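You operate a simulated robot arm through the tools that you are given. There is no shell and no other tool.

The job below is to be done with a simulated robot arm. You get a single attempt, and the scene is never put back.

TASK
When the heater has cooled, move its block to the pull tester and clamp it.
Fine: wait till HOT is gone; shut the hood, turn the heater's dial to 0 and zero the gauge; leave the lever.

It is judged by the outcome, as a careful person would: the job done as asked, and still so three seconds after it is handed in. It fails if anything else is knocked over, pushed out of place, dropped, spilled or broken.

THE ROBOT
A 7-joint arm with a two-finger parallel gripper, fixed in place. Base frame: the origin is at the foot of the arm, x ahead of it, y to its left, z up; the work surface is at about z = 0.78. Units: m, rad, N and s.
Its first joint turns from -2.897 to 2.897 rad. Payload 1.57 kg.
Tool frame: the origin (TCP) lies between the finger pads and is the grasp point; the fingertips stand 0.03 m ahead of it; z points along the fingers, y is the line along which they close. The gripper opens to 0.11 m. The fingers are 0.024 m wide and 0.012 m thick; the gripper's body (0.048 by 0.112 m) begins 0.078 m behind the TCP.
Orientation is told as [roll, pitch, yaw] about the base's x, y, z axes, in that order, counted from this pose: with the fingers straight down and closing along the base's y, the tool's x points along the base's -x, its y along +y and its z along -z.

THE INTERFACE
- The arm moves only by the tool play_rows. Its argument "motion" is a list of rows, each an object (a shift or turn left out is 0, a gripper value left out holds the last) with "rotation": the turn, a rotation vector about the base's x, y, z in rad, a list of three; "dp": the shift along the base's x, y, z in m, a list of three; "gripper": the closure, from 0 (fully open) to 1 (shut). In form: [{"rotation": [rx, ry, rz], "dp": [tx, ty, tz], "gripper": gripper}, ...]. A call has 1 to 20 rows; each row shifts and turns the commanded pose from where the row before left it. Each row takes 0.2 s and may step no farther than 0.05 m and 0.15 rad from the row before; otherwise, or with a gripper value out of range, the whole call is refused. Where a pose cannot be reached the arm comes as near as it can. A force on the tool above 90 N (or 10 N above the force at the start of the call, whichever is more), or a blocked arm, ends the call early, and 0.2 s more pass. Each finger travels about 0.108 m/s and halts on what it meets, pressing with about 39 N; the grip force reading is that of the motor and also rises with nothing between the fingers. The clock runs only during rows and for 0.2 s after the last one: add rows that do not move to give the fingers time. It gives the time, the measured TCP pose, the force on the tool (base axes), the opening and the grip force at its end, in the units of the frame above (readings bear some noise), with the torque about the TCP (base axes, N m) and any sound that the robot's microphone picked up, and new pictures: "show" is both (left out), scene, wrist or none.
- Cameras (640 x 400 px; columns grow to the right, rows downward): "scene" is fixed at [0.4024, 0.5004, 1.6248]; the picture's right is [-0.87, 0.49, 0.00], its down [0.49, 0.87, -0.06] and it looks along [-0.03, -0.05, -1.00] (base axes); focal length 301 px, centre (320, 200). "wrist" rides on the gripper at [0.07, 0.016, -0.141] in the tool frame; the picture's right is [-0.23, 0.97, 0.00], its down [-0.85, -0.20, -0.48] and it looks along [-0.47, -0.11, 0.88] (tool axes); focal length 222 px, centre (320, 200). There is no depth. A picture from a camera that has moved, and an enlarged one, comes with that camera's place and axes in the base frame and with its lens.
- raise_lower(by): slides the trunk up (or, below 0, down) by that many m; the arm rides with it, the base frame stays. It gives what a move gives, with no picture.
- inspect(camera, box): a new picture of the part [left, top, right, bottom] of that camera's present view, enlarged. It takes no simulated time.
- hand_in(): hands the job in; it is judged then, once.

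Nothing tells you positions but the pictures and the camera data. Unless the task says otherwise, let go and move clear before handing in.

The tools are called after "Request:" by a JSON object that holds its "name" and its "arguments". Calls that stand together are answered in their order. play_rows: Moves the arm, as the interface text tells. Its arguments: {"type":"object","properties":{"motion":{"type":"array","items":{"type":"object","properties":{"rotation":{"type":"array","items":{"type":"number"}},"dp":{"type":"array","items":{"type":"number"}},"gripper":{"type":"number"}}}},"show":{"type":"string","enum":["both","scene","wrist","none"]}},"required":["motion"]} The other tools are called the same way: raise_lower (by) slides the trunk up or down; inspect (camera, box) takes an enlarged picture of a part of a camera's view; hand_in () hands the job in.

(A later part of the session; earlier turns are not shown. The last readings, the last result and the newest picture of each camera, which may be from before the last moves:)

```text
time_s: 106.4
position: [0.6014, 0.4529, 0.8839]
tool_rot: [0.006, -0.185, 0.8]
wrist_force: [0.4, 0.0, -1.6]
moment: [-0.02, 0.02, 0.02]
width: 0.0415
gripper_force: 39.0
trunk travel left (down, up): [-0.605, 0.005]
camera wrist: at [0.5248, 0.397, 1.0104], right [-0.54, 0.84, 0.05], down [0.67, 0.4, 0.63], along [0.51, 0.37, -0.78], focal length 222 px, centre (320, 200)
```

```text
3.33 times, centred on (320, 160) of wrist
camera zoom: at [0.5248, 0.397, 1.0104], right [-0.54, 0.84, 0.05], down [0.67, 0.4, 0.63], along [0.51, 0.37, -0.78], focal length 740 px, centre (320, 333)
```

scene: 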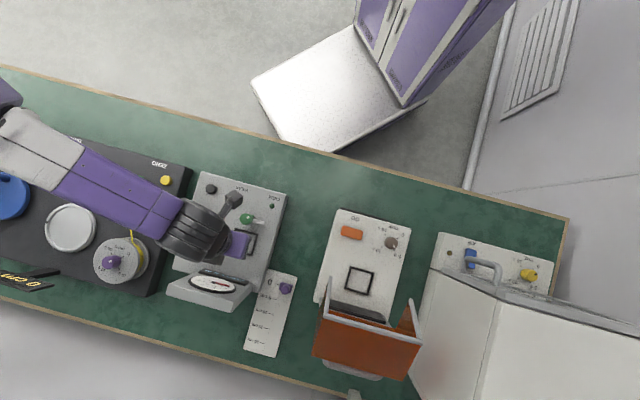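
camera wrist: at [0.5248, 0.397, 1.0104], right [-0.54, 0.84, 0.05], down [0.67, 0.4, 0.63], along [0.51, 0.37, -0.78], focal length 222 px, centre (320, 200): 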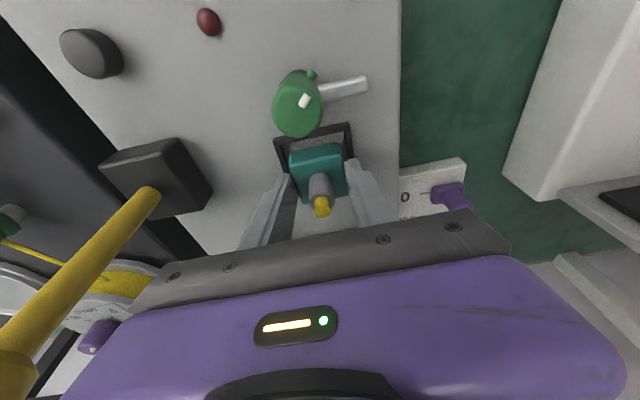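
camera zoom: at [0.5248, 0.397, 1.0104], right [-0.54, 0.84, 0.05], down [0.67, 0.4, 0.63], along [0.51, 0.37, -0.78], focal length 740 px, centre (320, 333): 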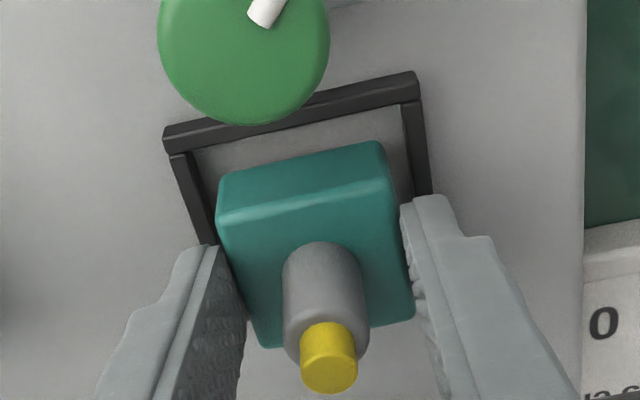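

Request:
{"name": "play_rows", "arguments": {"motion": [{"dp": [0, 0, -0.004]}, {"dp": [0, 0, -0.003]}, {}], "show": "wrist"}}

Request:
{"name": "inspect", "arguments": {"camera": "wrist", "box": [240, 100, 400, 220]}}

```text
time_s: 107.2
position: [0.6025, 0.4553, 0.877]
tool_rot: [0.005, -0.184, 0.798]
wrist_force: [0.1, -0.2, -2.0]
moment: [0.03, -0.01, 0.02]
width: 0.0412
gripper_force: 39.0
trunk travel left (down, up): [-0.605, 0.005]
camera wrist: at [0.5245, 0.3973, 1.0039], right [-0.54, 0.84, 0.05], down [0.67, 0.4, 0.63], along [0.51, 0.37, -0.78], focal length 222 px, centre (320, 200)
```

wrist: 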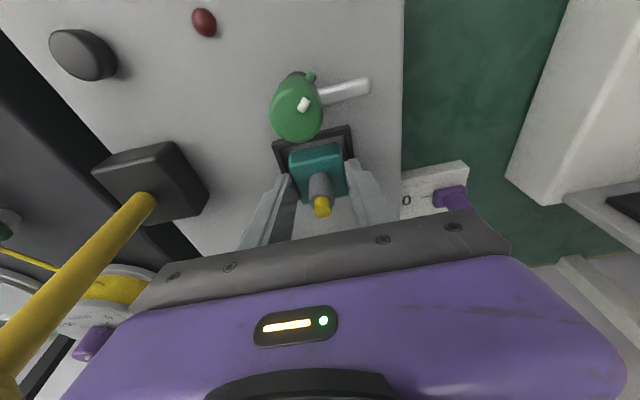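

```text
3.33 times, centred on (320, 160) of wrist
camera zoom: at [0.5245, 0.3973, 1.0039], right [-0.54, 0.84, 0.05], down [0.67, 0.4, 0.63], along [0.51, 0.37, -0.78], focal length 740 px, centre (320, 333)
```

zoom: 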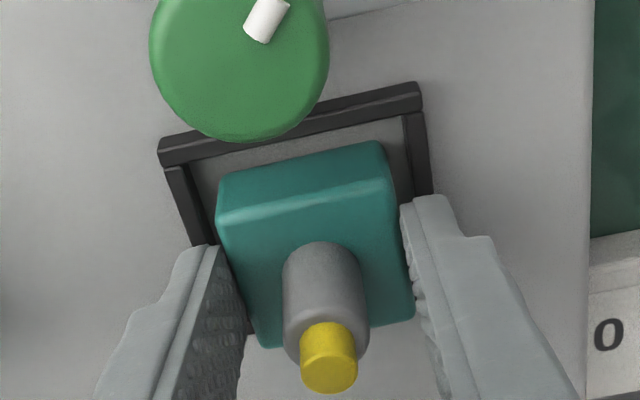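

Request:
{"name": "play_rows", "arguments": {"motion": [{"dp": [0, 0, -0.003]}, {"dp": [0, 0, -0.003]}, {"dp": [0, 0, -0.002]}, {}], "show": "wrist"}}

Request:
{"name": "inspect", "arguments": {"camera": "wrist", "box": [240, 100, 400, 220]}}

```text
time_s: 108.2
position: [0.6025, 0.4561, 0.8704]
tool_rot: [0.006, -0.191, 0.798]
wrist_force: [1.1, 0.4, 28.9]
moment: [0.12, -0.18, -0.05]
width: 0.0412
gripper_force: 39.0
trunk travel left (down, up): [-0.605, 0.005]
camera wrist: at [0.5249, 0.3976, 0.9971], right [-0.54, 0.84, 0.05], down [0.67, 0.4, 0.63], along [0.51, 0.37, -0.78], focal length 222 px, centre (320, 200)
```

wrist: 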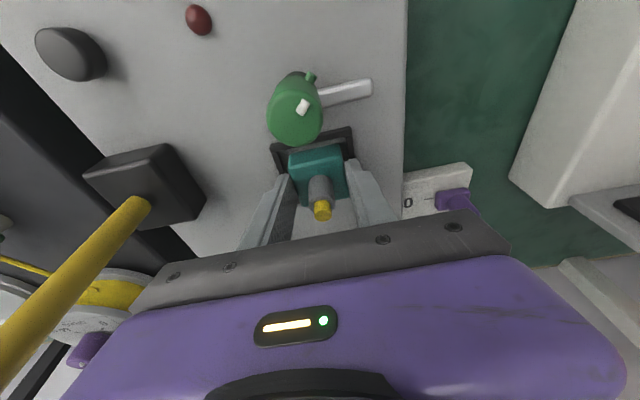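

```text
3.33 times, centred on (320, 160) of wrist
camera zoom: at [0.5249, 0.3976, 0.9971], right [-0.54, 0.84, 0.05], down [0.67, 0.4, 0.63], along [0.51, 0.37, -0.78], focal length 740 px, centre (320, 333)
```

zoom: 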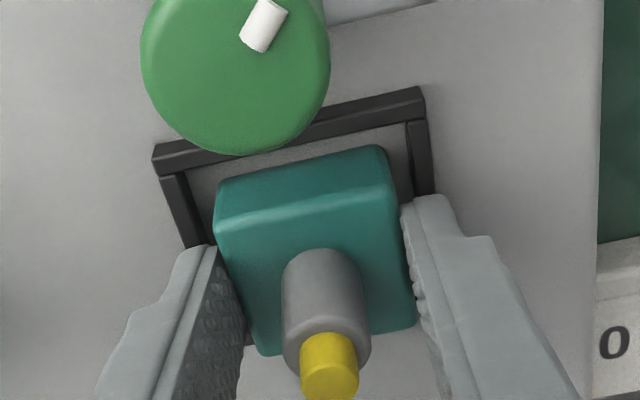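

Request:
{"name": "play_rows", "arguments": {"motion": [{"dp": [0, 0, 0.0015]}, {"gripper": 0.55}, {"gripper": 0.45}, {"gripper": 0.45}], "show": "wrist"}}

Request:
{"name": "inspect", "arguments": {"camera": "wrist", "box": [240, 100, 400, 220]}}

```text
time_s: 109.2
position: [0.5998, 0.4533, 0.8701]
tool_rot: [0.008, -0.185, 0.801]
wrist_force: [-7.6, 8.5, -2.2]
moment: [0.39, 0.23, 0.0]
width: 0.0502
gripper_force: 0.1
trunk travel left (down, up): [-0.605, 0.005]
camera wrist: at [0.5228, 0.3971, 0.9968], right [-0.54, 0.84, 0.05], down [0.67, 0.4, 0.62], along [0.5, 0.37, -0.78], focal length 222 px, centre (320, 200)
```

wrist: 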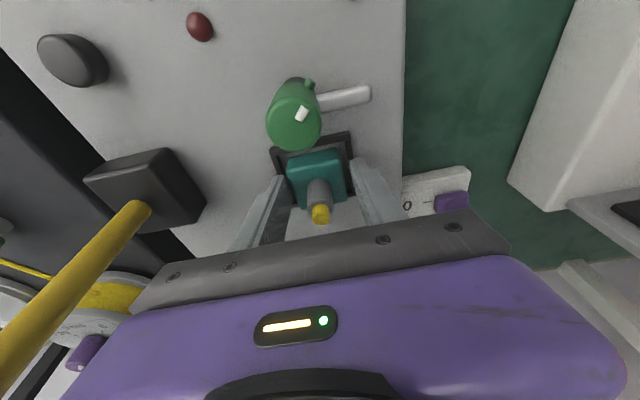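

```text
3.33 times, centred on (320, 160) of wrist
camera zoom: at [0.5228, 0.3971, 0.9968], right [-0.54, 0.84, 0.05], down [0.67, 0.4, 0.62], along [0.5, 0.37, -0.78], focal length 740 px, centre (320, 333)
```

zoom: 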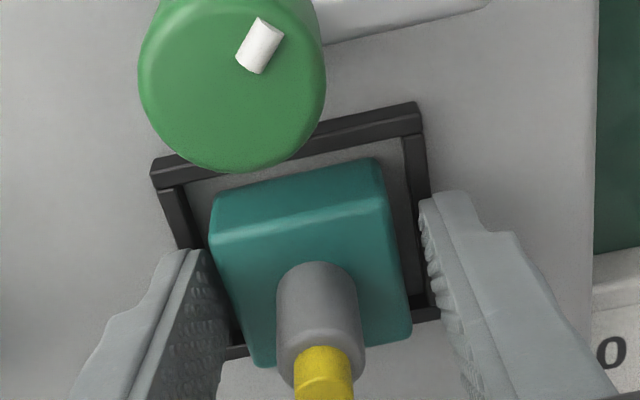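

Request:
{"name": "play_rows", "arguments": {"motion": [{"gripper": 0.57}, {"dp": [-0.0005, -0.0005, 0.008], "gripper": 0.57}, {"dp": [0, 0, 0.01], "gripper": 0.55}, {"dp": [0, 0, 0.015], "gripper": 0.45}, {"dp": [-0.003, -0.003, 0.03], "gripper": 0.4}, {"dp": [0, 0, 0.04]}, {}], "show": "both"}}

Request:
{"name": "inspect", "arguments": {"camera": "wrist", "box": [220, 50, 420, 210]}}

```text
time_s: 110.8
position: [0.5995, 0.4502, 0.9746]
tool_rot: [0.005, -0.186, 0.8]
wrist_force: [-0.1, 0.6, 0.4]
moment: [0.02, 0.05, 0.02]
width: 0.066
gripper_force: 0.0
trunk travel left (down, up): [-0.605, 0.005]
camera wrist: at [0.5214, 0.394, 1.1009], right [-0.54, 0.84, 0.05], down [0.67, 0.4, 0.63], along [0.51, 0.37, -0.78], focal length 222 px, centre (320, 200)
```

scene: 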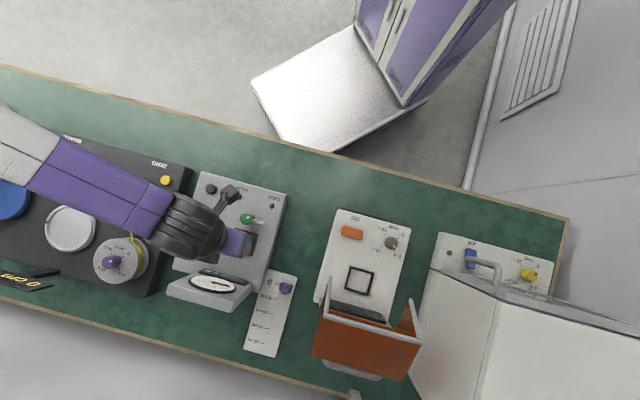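
wrist: 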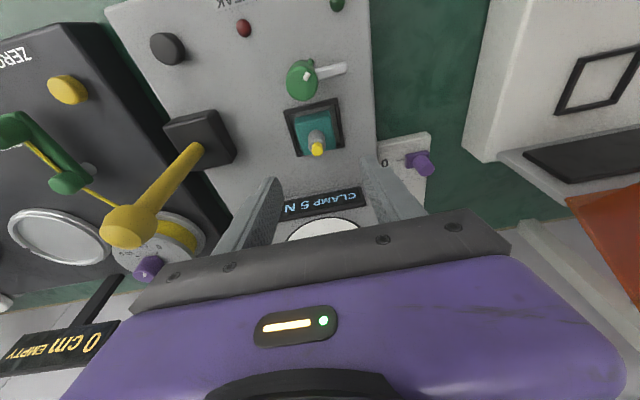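

```text
2.50 times, centred on (320, 130) of wrist
camera zoom: at [0.5214, 0.394, 1.1009], right [-0.54, 0.84, 0.05], down [0.67, 0.4, 0.63], along [0.51, 0.37, -0.78], focal length 555 px, centre (320, 375)
```

zoom: 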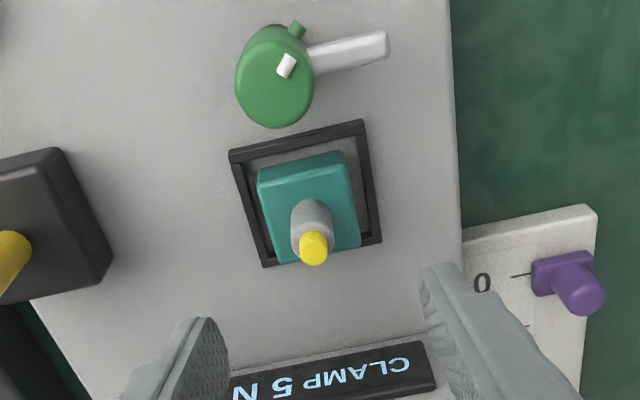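

The block is seated: the tester's display now reads "CLAMP 5 N". Next is the green clamp knob; I'll straighten the tool, move over the knob, and turn the wrist so the fingers can grip it clear of the white bar.

Request:
{"name": "play_rows", "arguments": {"motion": [{"dp": [0, 0, 0.02], "rotation": [-0.064, 0.067, 0]}, {"dp": [-0.01, -0.01, 0.01], "rotation": [-0.064, 0.067, 0]}, {"dp": [-0.012, -0.014, 0], "rotation": [0, 0, 0.14]}, {"dp": [-0.012, -0.013, 0], "rotation": [0, 0, 0.14]}, {"rotation": [0, 0, 0.14]}, {"rotation": [0, 0, 0.14]}, {"rotation": [0, 0, 0.14]}, {"rotation": [0, 0, 0.14]}, {"rotation": [0, 0, 0.14]}, {"rotation": [0, 0, 0.08]}, {}], "show": "both"}}

```text
time_s: 113.2
position: [0.5635, 0.4133, 1.0022]
tool_rot: [0.012, 0.0, 1.86]
wrist_force: [-0.1, 0.0, -0.2]
moment: [-0.01, -0.01, 0.0]
width: 0.0657
gripper_force: 0.0
trunk travel left (down, up): [-0.605, 0.005]
camera wrist: at [0.5701, 0.3425, 1.1456], right [-1.0, -0.06, 0.01], down [-0.05, 0.88, 0.48], along [-0.04, 0.47, -0.88], focal length 222 px, centre (320, 200)
```

scene: 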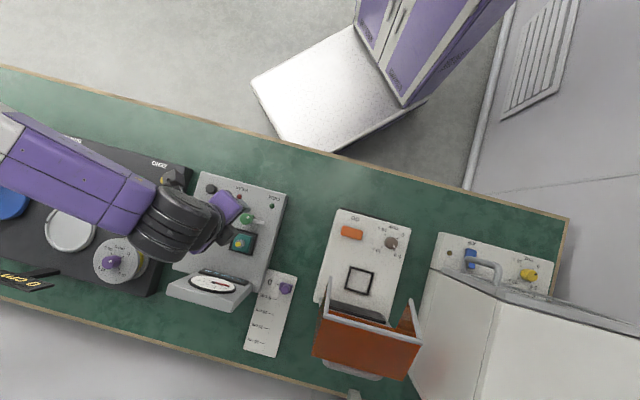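
wrist: 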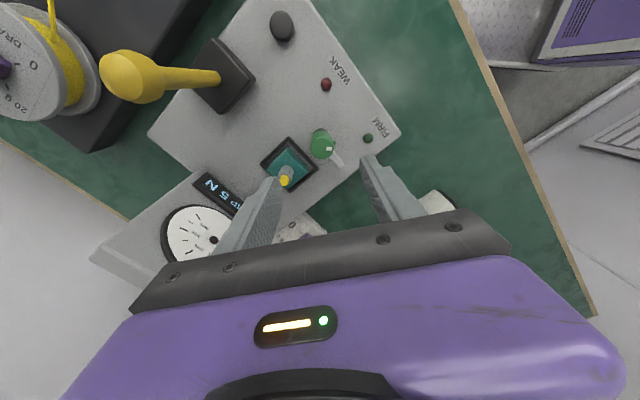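

Request:
{"name": "play_rows", "arguments": {"motion": [{"rotation": [0, 0, 0.134], "gripper": 0.64}, {"rotation": [0, 0, 0.134]}, {"rotation": [0, 0, 0.134]}, {"rotation": [0, 0, 0.134]}, {"rotation": [0, 0, 0.134]}, {}], "show": "both"}}

Request:
{"name": "inspect", "arguments": {"camera": "wrist", "box": [240, 80, 400, 200]}}

```text
time_s: 114.6
position: [0.564, 0.4128, 1.0034]
tool_rot: [0.013, 0.001, 1.859]
wrist_force: [0.4, 0.2, -0.7]
moment: [-0.02, -0.01, -0.01]
width: 0.0395
gripper_force: 0.0
out of reach, approached as far as the arm can: row 1, 2, 3, 4, 5
trunk travel left (down, up): [-0.605, 0.005]
camera wrist: at [0.57, 0.3425, 1.1456], right [-1.0, -0.06, 0.01], down [-0.05, 0.88, 0.48], along [-0.04, 0.47, -0.88], focal length 222 px, centre (320, 200)
```

scene: 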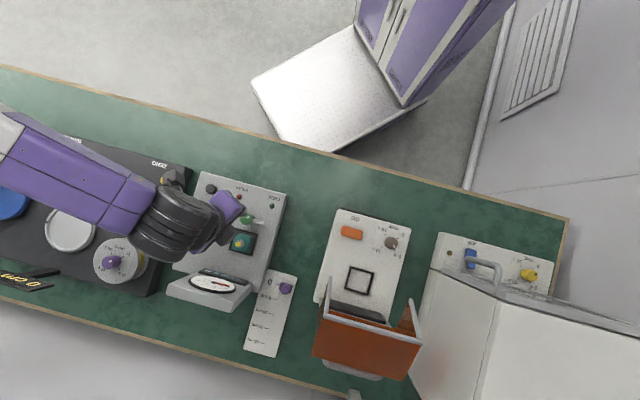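
wrist: 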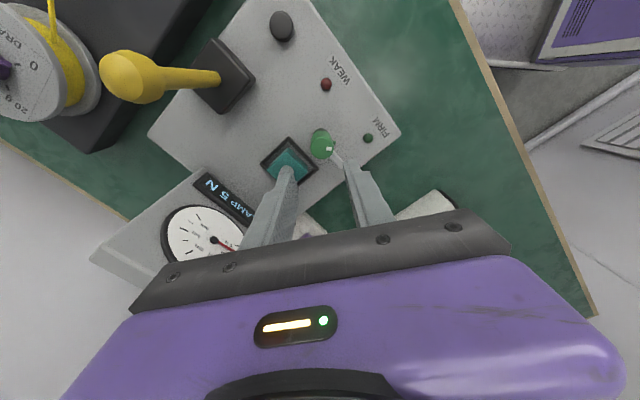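

```text
3.33 times, centred on (320, 140) of wrist
camera zoom: at [0.57, 0.3425, 1.1456], right [-1.0, -0.06, 0.01], down [-0.05, 0.88, 0.48], along [-0.04, 0.47, -0.88], focal length 740 px, centre (320, 400)
```

zoom: 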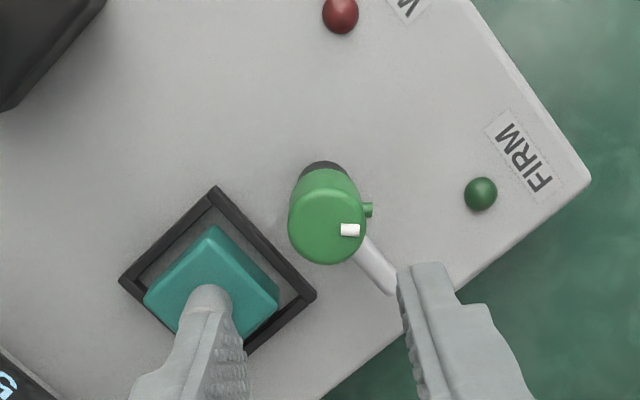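

Request:
{"name": "play_rows", "arguments": {"motion": [{"rotation": [0, 0, -0.145]}, {"rotation": [0, 0, -0.145]}, {"rotation": [0, 0, -0.145]}, {"rotation": [0, 0, -0.145]}, {"rotation": [0, 0, -0.145]}, {"rotation": [0, 0, -0.145]}, {"rotation": [0, 0, -0.145]}, {"rotation": [0, 0, -0.145]}, {"rotation": [0, 0, -0.145]}, {"rotation": [0, 0, -0.145]}, {"rotation": [0, 0, -0.145]}, {"rotation": [0, 0, -0.145]}, {"rotation": [0, 0, -0.145]}, {"rotation": [0, 0, -0.145]}, {"rotation": [0, 0, -0.145]}, {"rotation": [0, 0, -0.145]}, {"rotation": [0, 0, -0.145]}, {}], "show": "both"}}

Request:
{"name": "inspect", "arguments": {"camera": "wrist", "box": [240, 80, 400, 200]}}

```text
time_s: 118.4
position: [0.5644, 0.4144, 1.0035]
tool_rot: [0.012, 0.0, -0.61]
wrist_force: [0.5, 0.2, -0.4]
moment: [0.0, 0.01, -0.02]
width: 0.0396
gripper_force: 0.2
trunk travel left (down, up): [-0.605, 0.005]
camera wrist: at [0.5152, 0.4653, 1.146], right [0.74, 0.67, 0.01], down [0.58, -0.66, 0.48], along [0.33, -0.35, -0.88], focal length 222 px, centre (320, 200)
```

scene: 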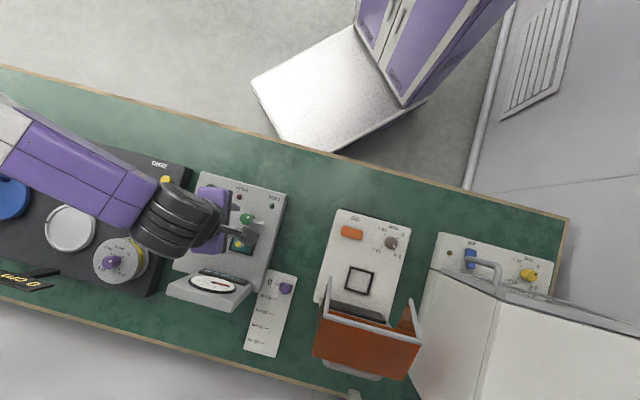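
wrist: 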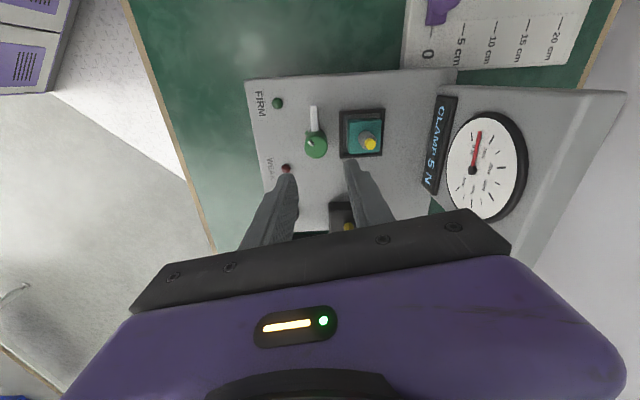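

```text
3.33 times, centred on (320, 140) of wrist
camera zoom: at [0.5152, 0.4653, 1.146], right [0.74, 0.67, 0.01], down [0.58, -0.66, 0.48], along [0.33, -0.35, -0.88], focal length 740 px, centre (320, 400)
```

zoom: 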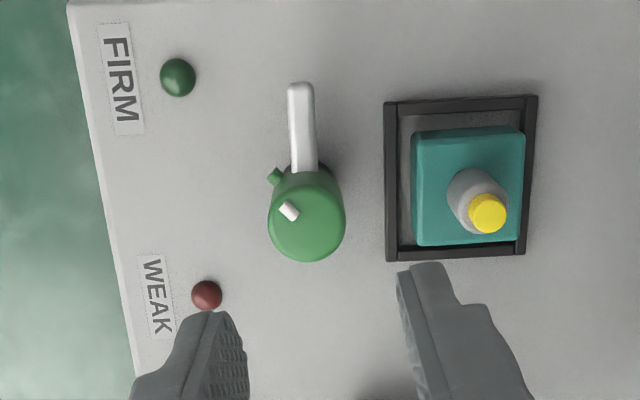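

Request:
{"name": "play_rows", "arguments": {"motion": [{"dp": [-0.003, -0.0027, -0.04], "gripper": 0.62}, {"dp": [0, 0, -0.04]}, {"dp": [0, 0, -0.03]}, {}], "show": "wrist"}}

Request:
{"name": "inspect", "arguments": {"camera": "wrist", "box": [240, 80, 400, 220]}}

```text
time_s: 119.4
position: [0.5626, 0.4109, 0.8934]
tool_rot: [0.013, 0.001, -0.608]
wrist_force: [-0.3, 0.5, 0.2]
moment: [0.0, 0.01, 0.02]
width: 0.0418
gripper_force: 0.0
trunk travel left (down, up): [-0.605, 0.005]
camera wrist: at [0.5133, 0.4622, 1.0351], right [0.74, 0.67, 0.01], down [0.59, -0.66, 0.48], along [0.33, -0.35, -0.88], focal length 222 px, centre (320, 200)
```

wrist: 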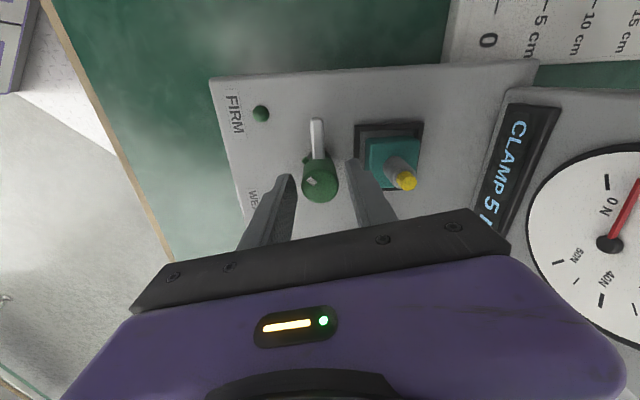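

```text
2.86 times, centred on (320, 150) of wrist
camera zoom: at [0.5133, 0.4622, 1.0351], right [0.74, 0.67, 0.01], down [0.59, -0.66, 0.48], along [0.33, -0.35, -0.88], focal length 635 px, centre (320, 343)
```

zoom: 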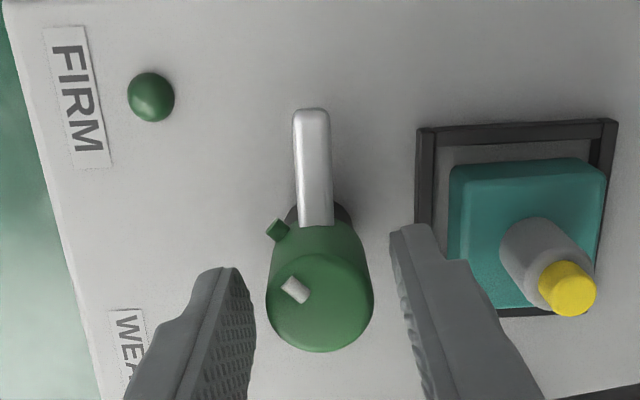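

Request:
{"name": "play_rows", "arguments": {"motion": [{"rotation": [0, 0, 0.1]}, {"rotation": [0, 0, 0.1], "dp": [0, 0, -0.006]}, {"dp": [0, 0, -0.006]}, {"gripper": 0.7}, {"gripper": 0.8}, {"gripper": 0.8}], "show": "wrist"}}

Request:
{"name": "inspect", "arguments": {"camera": "wrist", "box": [240, 80, 400, 220]}}

```text
time_s: 120.8
position: [0.5615, 0.4124, 0.8803]
tool_rot: [0.014, 0.001, -0.406]
wrist_force: [3.3, 10.3, -1.7]
moment: [-0.73, 0.64, 0.01]
width: 0.0282
gripper_force: 38.0
trunk travel left (down, up): [-0.605, 0.005]
camera wrist: at [0.5037, 0.4525, 1.0238], right [0.59, 0.8, 0.01], down [0.7, -0.53, 0.48], along [0.39, -0.27, -0.88], focal length 222 px, centre (320, 200)
```

wrist: 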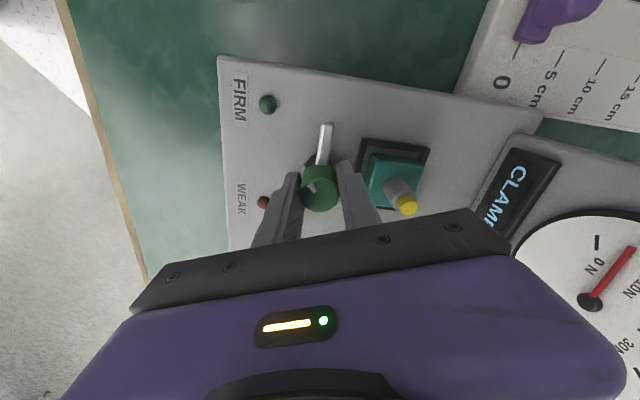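

```text
2.86 times, centred on (320, 150) of wrist
camera zoom: at [0.5037, 0.4525, 1.0238], right [0.59, 0.8, 0.01], down [0.7, -0.53, 0.48], along [0.39, -0.27, -0.88], focal length 635 px, centre (320, 343)
```

zoom: 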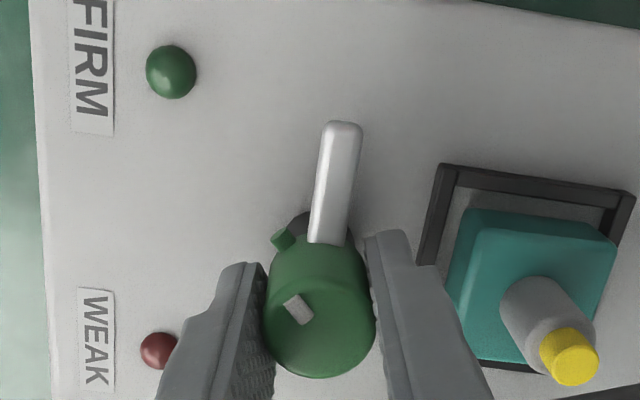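

Request:
{"name": "play_rows", "arguments": {"motion": [{"dp": [0.0005, 0.001, 0], "rotation": [0, 0, -0.08]}, {"rotation": [0, 0, -0.1]}, {"rotation": [0, 0, -0.1]}, {"rotation": [0, 0, -0.1]}, {}], "show": "wrist"}}

Request:
{"name": "inspect", "arguments": {"camera": "wrist", "box": [240, 80, 400, 220]}}

```text
time_s: 122.0
position: [0.5617, 0.4109, 0.8813]
tool_rot: [0.011, -0.003, -0.789]
wrist_force: [0.5, -0.7, 3.3]
moment: [-0.43, 1.38, 0.01]
width: 0.0281
gripper_force: 38.0
trunk travel left (down, up): [-0.605, 0.005]
camera wrist: at [0.5229, 0.4712, 1.0237], right [0.85, 0.53, 0.01], down [0.46, -0.75, 0.48], along [0.26, -0.4, -0.88], focal length 222 px, centre (320, 200)
```

wrist: 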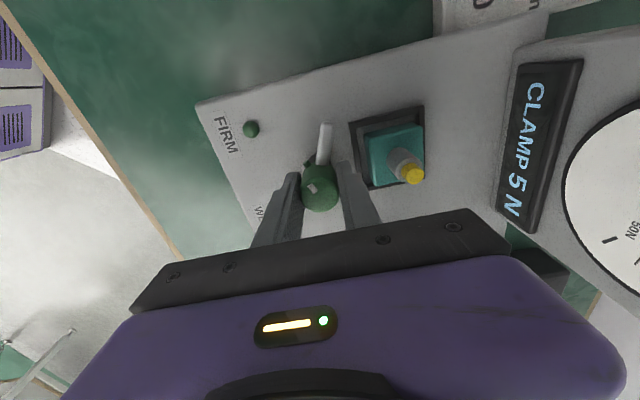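

```text
2.86 times, centred on (320, 150) of wrist
camera zoom: at [0.5229, 0.4712, 1.0237], right [0.85, 0.53, 0.01], down [0.46, -0.75, 0.48], along [0.26, -0.4, -0.88], focal length 635 px, centre (320, 343)
```

zoom: 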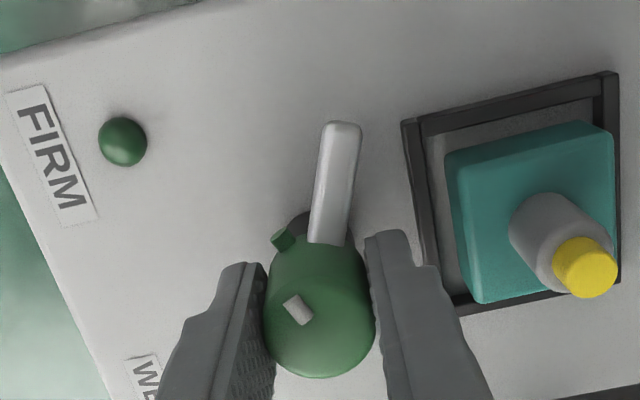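

The knob and bar turn with the gripper. Continuing the turn toward the block.

Request:
{"name": "play_rows", "arguments": {"motion": [{"rotation": [0, 0, -0.12]}, {"rotation": [0, 0, -0.12]}, {"rotation": [0, 0, -0.12]}, {"rotation": [0, 0, -0.12]}, {"rotation": [0, 0, -0.12]}, {"rotation": [0, 0, -0.12]}, {}], "show": "wrist"}}

Request:
{"name": "inspect", "arguments": {"camera": "wrist", "box": [240, 80, 400, 220]}}

```text
time_s: 123.6
position: [0.56, 0.4106, 0.8826]
tool_rot: [0.01, -0.002, -1.508]
wrist_force: [-8.5, -15.5, -0.8]
moment: [0.26, 1.33, 0.0]
width: 0.028
gripper_force: 38.0
trunk travel left (down, up): [-0.605, 0.005]
camera wrist: at [0.5711, 0.4817, 1.0236], right [0.99, -0.17, 0.01], down [-0.15, -0.87, 0.48], along [-0.07, -0.47, -0.88], focal length 222 px, centre (320, 200)
```

wrist: 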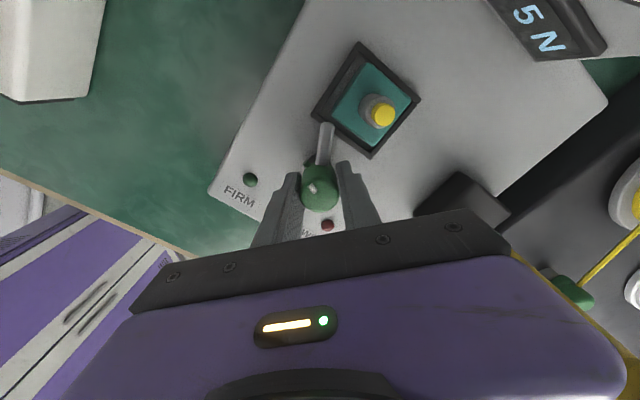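

```text
2.86 times, centred on (320, 150) of wrist
camera zoom: at [0.5711, 0.4817, 1.0236], right [0.99, -0.17, 0.01], down [-0.15, -0.87, 0.48], along [-0.07, -0.47, -0.88], focal length 635 px, centre (320, 343)
```

zoom: 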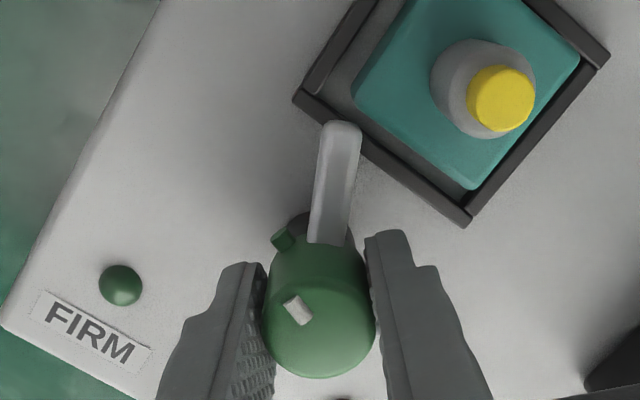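

Request:
{"name": "play_rows", "arguments": {"motion": [{"dp": [-0.0007, -0.0013, 0], "rotation": [0, 0, -0.1]}, {"rotation": [0, 0, -0.1]}, {"rotation": [0, 0, -0.1]}, {}], "show": "wrist"}}

Request:
{"name": "inspect", "arguments": {"camera": "wrist", "box": [240, 40, 440, 220]}}

```text
time_s: 124.6
position: [0.5601, 0.4113, 0.8815]
tool_rot: [0.01, 0.0, -1.81]
wrist_force: [-11.5, -3.9, -10.5]
moment: [0.35, 1.22, 0.02]
width: 0.0278
gripper_force: 38.6
trunk travel left (down, up): [-0.605, 0.005]
camera wrist: at [0.5909, 0.4752, 1.0238], right [0.89, -0.45, 0.01], down [-0.4, -0.78, 0.48], along [-0.21, -0.43, -0.88], focal length 222 px, centre (320, 200)
```

wrist: 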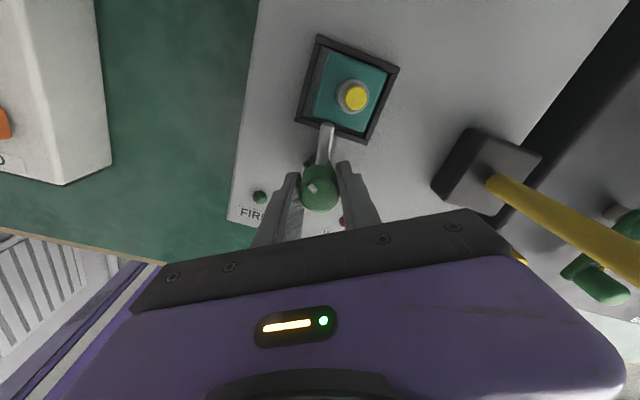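

```text
2.22 times, centred on (340, 130) of wrist
camera zoom: at [0.5909, 0.4752, 1.0238], right [0.89, -0.45, 0.01], down [-0.4, -0.78, 0.48], along [-0.21, -0.43, -0.88], focal length 494 px, centre (276, 356)
```

zoom: 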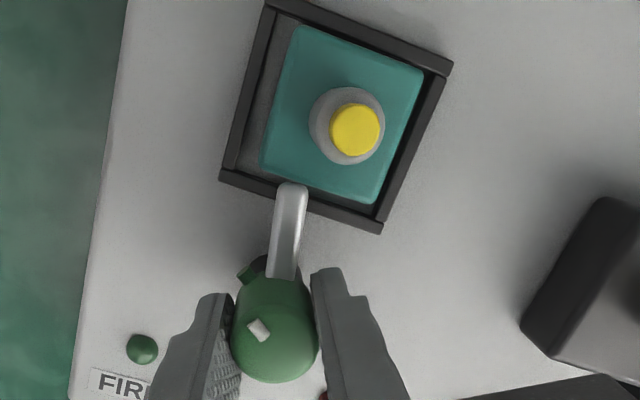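

Request:
{"name": "play_rows", "arguments": {"motion": [{"dp": [-0.0006, 0, 0.0008], "rotation": [0, 0, -0.1]}, {"rotation": [0, 0, -0.1]}, {"rotation": [0, 0, -0.08]}, {}], "show": "wrist"}}

Request:
{"name": "inspect", "arguments": {"camera": "wrist", "box": [240, 40, 440, 220]}}

Request:
{"name": "inspect", "arguments": {"camera": "scene", "box": [160, 160, 310, 310]}}

```text
time_s: 125.6
position: [0.5598, 0.4111, 0.8829]
tool_rot: [0.012, -0.001, -2.088]
wrist_force: [-12.9, 2.9, -13.5]
moment: [0.17, 1.33, 0.46]
width: 0.0278
gripper_force: 38.2
trunk travel left (down, up): [-0.605, 0.005]
camera wrist: at [0.6071, 0.4645, 1.0247], right [0.73, -0.68, 0.01], down [-0.6, -0.64, 0.48], along [-0.32, -0.36, -0.88], focal length 222 px, centre (320, 200)
```

wrist: 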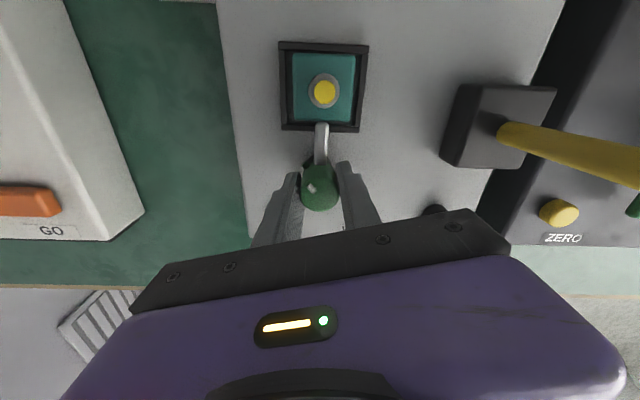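

```text
2.22 times, centred on (340, 130) of wrist
camera zoom: at [0.6071, 0.4645, 1.0247], right [0.73, -0.68, 0.01], down [-0.6, -0.64, 0.48], along [-0.32, -0.36, -0.88], focal length 494 px, centre (276, 356)
```

zoom: 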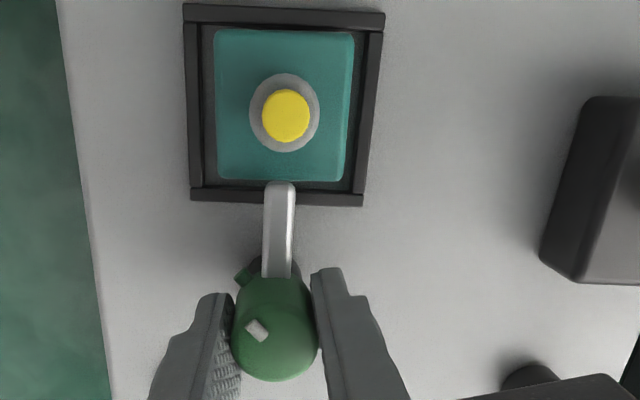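

```text
2.67 times, centred on (235, 235) of scene
camera zoom: at [0.4024, 0.5004, 1.6248], right [-0.87, 0.49, 0.0], down [0.49, 0.87, -0.06], along [-0.03, -0.05, -1.0], focal length 803 px, centre (547, 107)
```

zoom: 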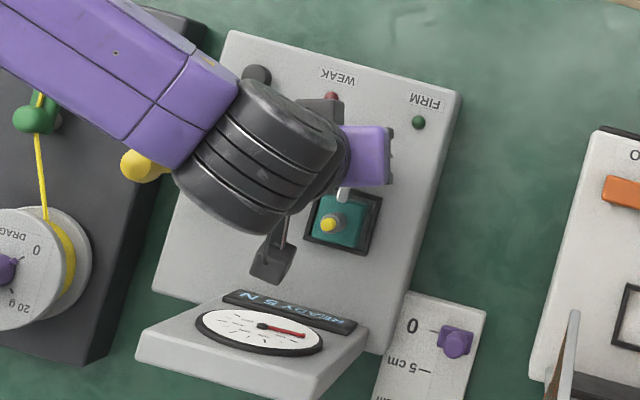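

The tester now shows "READY 5 N" — the block is clamped. I'll release the knob gently and rise.

Request:
{"name": "play_rows", "arguments": {"motion": [{"gripper": 0.68}, {"gripper": 0.58}, {"dp": [0, 0, 0.02]}, {"dp": [0, 0, 0.04]}, {"dp": [0, 0, 0.04]}, {}], "show": "both"}}

Request:
{"name": "inspect", "arguments": {"camera": "wrist", "box": [240, 80, 480, 240]}}

Request:
{"name": "inspect", "arguments": {"camera": "scene", "box": [180, 240, 280, 310]}}

```text
time_s: 127.0
position: [0.5596, 0.4094, 0.9841]
tool_rot: [0.012, 0.0, -2.088]
wrist_force: [1.1, -0.5, -0.2]
moment: [-0.02, 0.0, 0.03]
width: 0.0462
gripper_force: 0.1
trunk travel left (down, up): [-0.605, 0.005]
camera wrist: at [0.6071, 0.4632, 1.1248], right [0.73, -0.68, 0.01], down [-0.6, -0.64, 0.48], along [-0.32, -0.36, -0.88], focal length 222 px, centre (320, 200)
```

scene: 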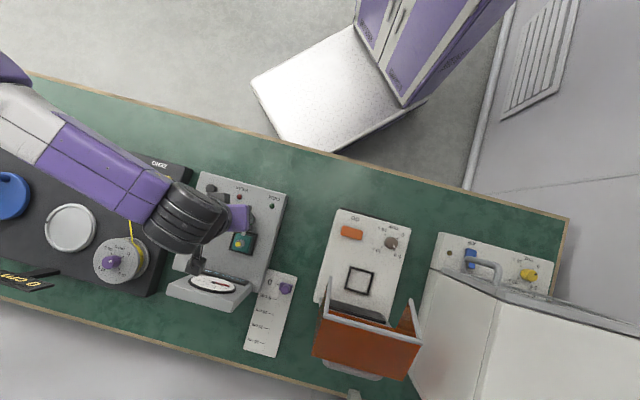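
wrist: 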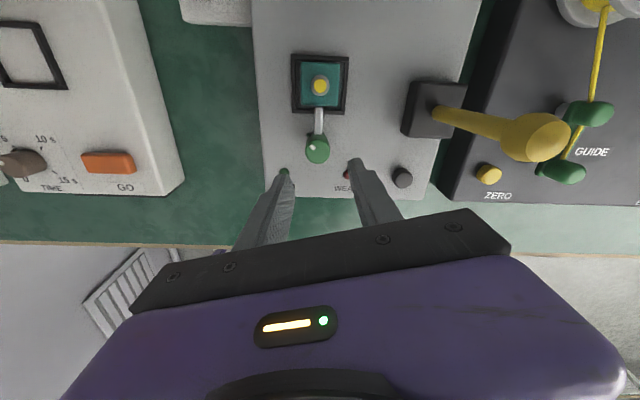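

```text
2.50 times, centred on (360, 160) of wrist
camera zoom: at [0.6071, 0.4632, 1.1248], right [0.73, -0.68, 0.01], down [-0.6, -0.64, 0.48], along [-0.32, -0.36, -0.88], focal length 555 px, centre (220, 300)
```

zoom: 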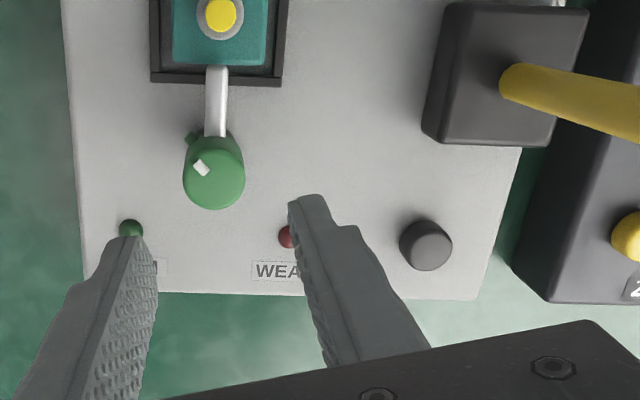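

```text
5.71 times, centred on (230, 275) of scene
camera zoom: at [0.4024, 0.5004, 1.6248], right [-0.87, 0.49, 0.0], down [0.49, 0.87, -0.06], along [-0.03, -0.05, -1.0], focal length 1720 px, centre (834, -229)
```

zoom: 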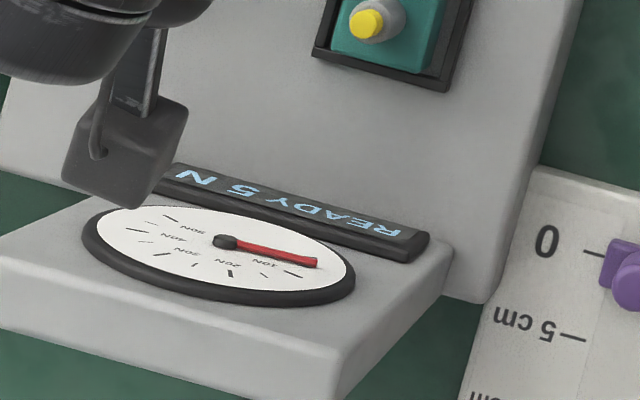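

Request:
{"name": "play_rows", "arguments": {"motion": [{"dp": [0, 0, 0.02], "rotation": [0, 0, 0.145], "gripper": 1.0}, {"dp": [0, 0, 0.02], "rotation": [0, 0, 0.145]}, {"dp": [0.003, -0.007, 0], "rotation": [0, 0, 0.145]}, {"dp": [0.003, -0.007, 0], "rotation": [0, 0, 0.145]}, {"dp": [0.003, -0.007, 0], "rotation": [0, 0, 0.145]}, {"dp": [0.003, -0.007, 0], "rotation": [0, 0, 0.145]}, {"dp": [0.003, -0.007, 0], "rotation": [0, 0, 0.145]}, {"dp": [0.003, -0.007, 0], "rotation": [0, 0, 0.145]}, {"dp": [0.003, -0.007, 0], "rotation": [0, 0, 0.145]}, {"dp": [0.003, -0.007, 0], "rotation": [0, 0, 0.145]}, {"dp": [0.003, -0.007, 0], "rotation": [0, 0, 0.145]}, {"dp": [0.003, -0.007, 0], "rotation": [0, 0, 0.145]}, {"dp": [0.003, -0.007, 0], "rotation": [0, 0, 0.145]}, {"dp": [0.003, -0.007, 0], "rotation": [0, 0, 0.145]}, {"dp": [0.003, -0.007, 0], "rotation": [0, 0, 0.145]}, {"dp": [0.003, -0.007, 0], "rotation": [0, 0, 0.145]}, {"dp": [0.003, -0.007, 0], "rotation": [0, 0, 0.145]}, {"dp": [0.003, -0.007, 0], "rotation": [0, 0, 0.145]}, {"rotation": [0, 0, 0.08]}, {}], "show": "both"}}

```text
time_s: 131.2
position: [0.6081, 0.2983, 1.0216]
tool_rot: [0.013, -0.001, 0.604]
wrist_force: [-0.4, 0.0, -0.1]
moment: [-0.02, -0.01, -0.04]
width: 0.0001
gripper_force: 21.0
trunk travel left (down, up): [-0.605, 0.005]
camera wrist: at [0.543, 0.2708, 1.1645], right [-0.37, 0.93, 0.01], down [0.82, 0.32, 0.48], along [0.44, 0.18, -0.88], focal length 222 px, centre (320, 200)
```

scene: 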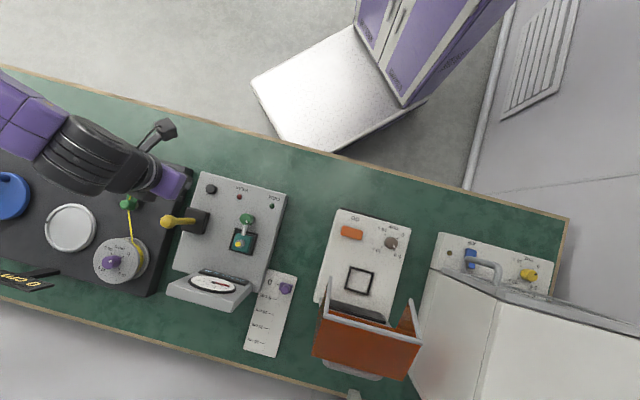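
wrist: 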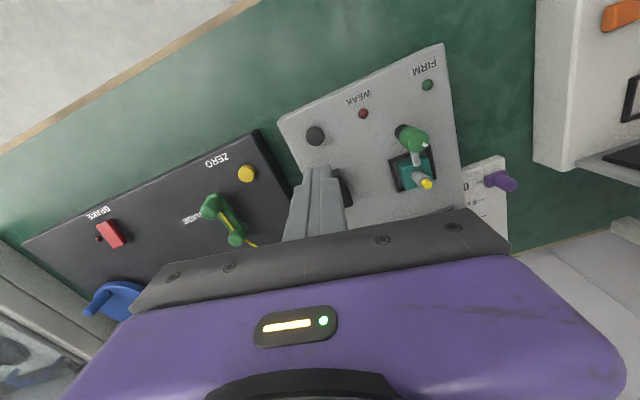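

Request:
{"name": "play_rows", "arguments": {"motion": [{"dp": [0, -0.0015, -0.04]}, {"dp": [0, -0.0015, -0.04]}, {"dp": [0, 0, -0.03]}, {}], "show": "both"}}

Request:
{"name": "inspect", "arguments": {"camera": "wrist", "box": [240, 80, 440, 220]}}

```text
time_s: 132.2
position: [0.6101, 0.2976, 0.913]
tool_rot: [0.012, -0.001, 0.605]
wrist_force: [1.3, 0.0, 0.5]
moment: [-0.04, -0.02, -0.02]
width: 0.0
gripper_force: 21.2
trunk travel left (down, up): [-0.605, 0.005]
camera wrist: at [0.5439, 0.2686, 1.0545], right [-0.37, 0.93, 0.01], down [0.82, 0.32, 0.48], along [0.44, 0.18, -0.88], focal length 222 px, centre (320, 200)
```

scene: 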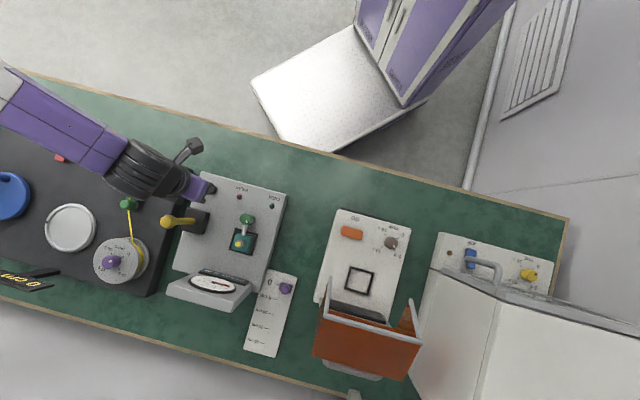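
wrist: 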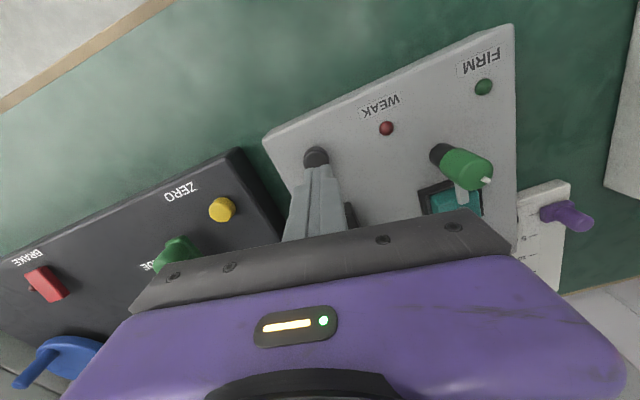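

```text
2.86 times, centred on (340, 150) of wrist
camera zoom: at [0.5439, 0.2686, 1.0545], right [-0.37, 0.93, 0.01], down [0.82, 0.32, 0.48], along [0.44, 0.18, -0.88], focal length 635 px, centre (263, 343)
```

zoom: 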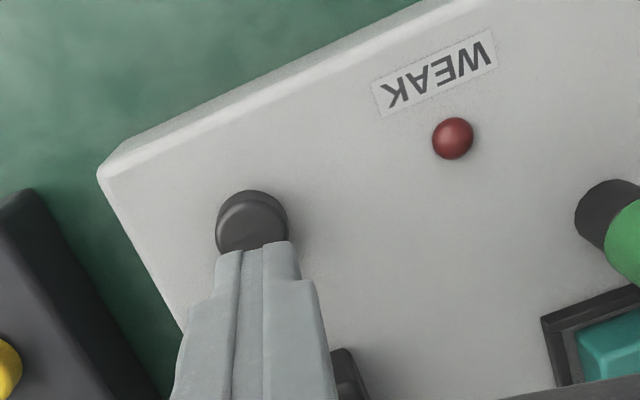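

Request:
{"name": "play_rows", "arguments": {"motion": [{"dp": [-0.001, -0.0045, -0.01]}, {"dp": [0, 0, -0.012]}, {"dp": [0, 0, -0.005]}, {"dp": [0, 0, -0.004]}, {}], "show": "both"}}

Request:
{"name": "inspect", "arguments": {"camera": "scene", "box": [160, 160, 310, 310]}}

Request:
{"name": "inspect", "arguments": {"camera": "wrist", "box": [240, 80, 440, 220]}}

```text
time_s: 133.4
position: [0.6075, 0.2918, 0.8814]
tool_rot: [0.013, -0.001, 0.604]
wrist_force: [-0.8, 0.0, -0.5]
moment: [0.01, 0.04, 0.02]
width: 0.0001
gripper_force: 21.6
trunk travel left (down, up): [-0.605, 0.005]
camera wrist: at [0.5419, 0.2637, 1.0232], right [-0.37, 0.93, 0.01], down [0.82, 0.32, 0.48], along [0.44, 0.18, -0.88], focal length 222 px, centre (320, 200)
```

scene: 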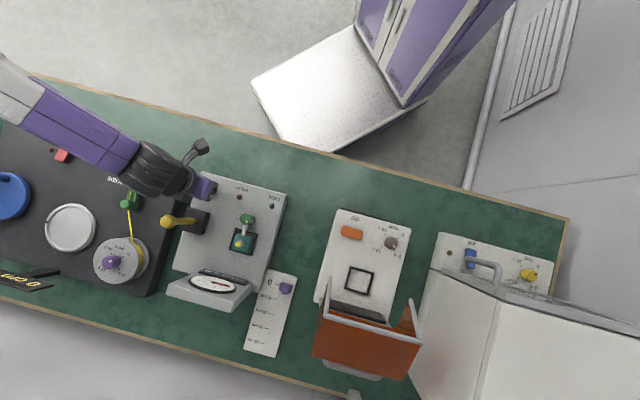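
wrist: 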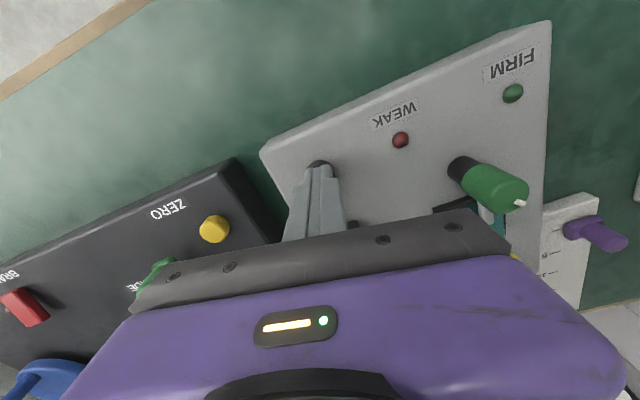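

```text
2.67 times, centred on (235, 235) of scene
camera zoom: at [0.4024, 0.5004, 1.6248], right [-0.87, 0.49, 0.0], down [0.49, 0.87, -0.06], along [-0.03, -0.05, -1.0], focal length 803 px, centre (547, 107)
```

zoom: 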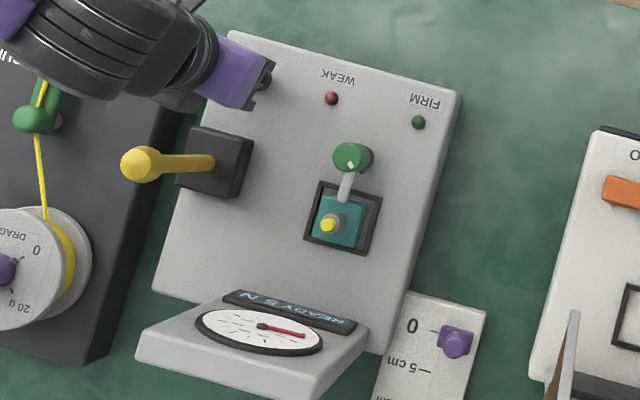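

```text
2.86 times, centred on (340, 150) of wrist
camera zoom: at [0.5419, 0.2637, 1.0232], right [-0.37, 0.93, 0.01], down [0.82, 0.32, 0.48], along [0.44, 0.18, -0.88], focal length 635 px, centre (263, 343)
```

zoom: 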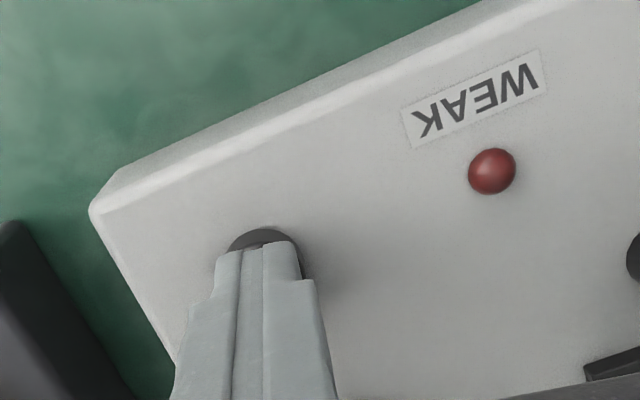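

Request:
{"name": "play_rows", "arguments": {"motion": [{"dp": [0, 0, -0.004]}, {"dp": [0, 0, -0.004]}, {}], "show": "none"}}

Request:
{"name": "inspect", "arguments": {"camera": "scene", "box": [180, 240, 280, 310]}}

```text
time_s: 134.2
position: [0.6063, 0.2904, 0.8737]
tool_rot: [0.013, 0.0, 0.602]
wrist_force: [0.6, 0.2, 1.9]
moment: [-0.03, 0.01, 0.01]
width: 0.0
gripper_force: 21.7
trunk travel left (down, up): [-0.605, 0.005]
```

```text
5.71 times, centred on (230, 275) of scene
camera zoom: at [0.4024, 0.5004, 1.6248], right [-0.87, 0.49, 0.0], down [0.49, 0.87, -0.06], along [-0.03, -0.05, -1.0], focal length 1720 px, centre (834, -229)
```

zoom: 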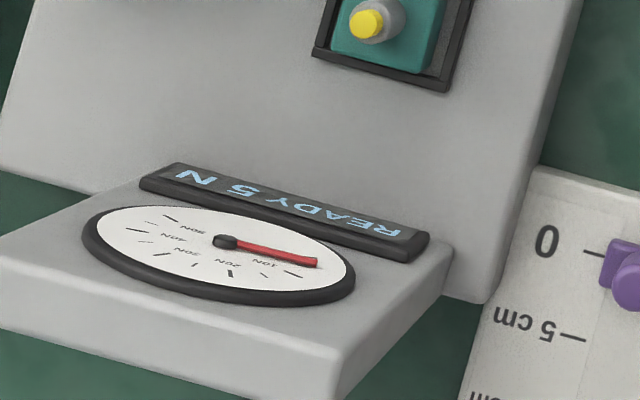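

Request:
{"name": "play_rows", "arguments": {"motion": [{"dp": [0, 0, -0.003]}, {}], "show": "none"}}

Request:
{"name": "inspect", "arguments": {"camera": "scene", "box": [180, 240, 280, 310]}}

```text
time_s: 134.8
position: [0.6069, 0.2908, 0.8704]
tool_rot: [0.012, 0.0, 0.603]
wrist_force: [-1.6, -1.8, 4.6]
moment: [-0.03, 0.03, -0.01]
width: 0.0001
gripper_force: 20.8
trunk travel left (down, up): [-0.605, 0.005]
heard: click
```

```text
5.71 times, centred on (230, 275) of scene
camera zoom: at [0.4024, 0.5004, 1.6248], right [-0.87, 0.49, 0.0], down [0.49, 0.87, -0.06], along [-0.03, -0.05, -1.0], focal length 1720 px, centre (834, -229)
```

zoom: 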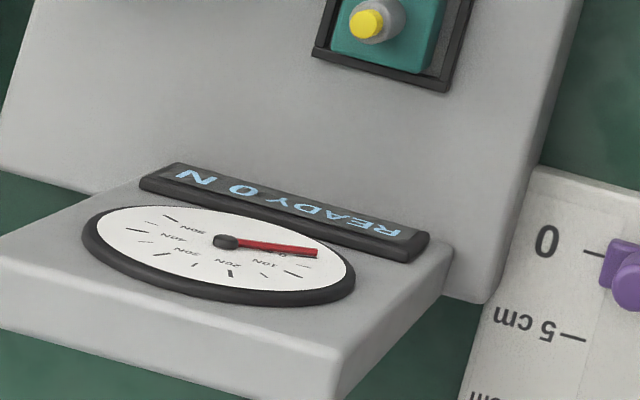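

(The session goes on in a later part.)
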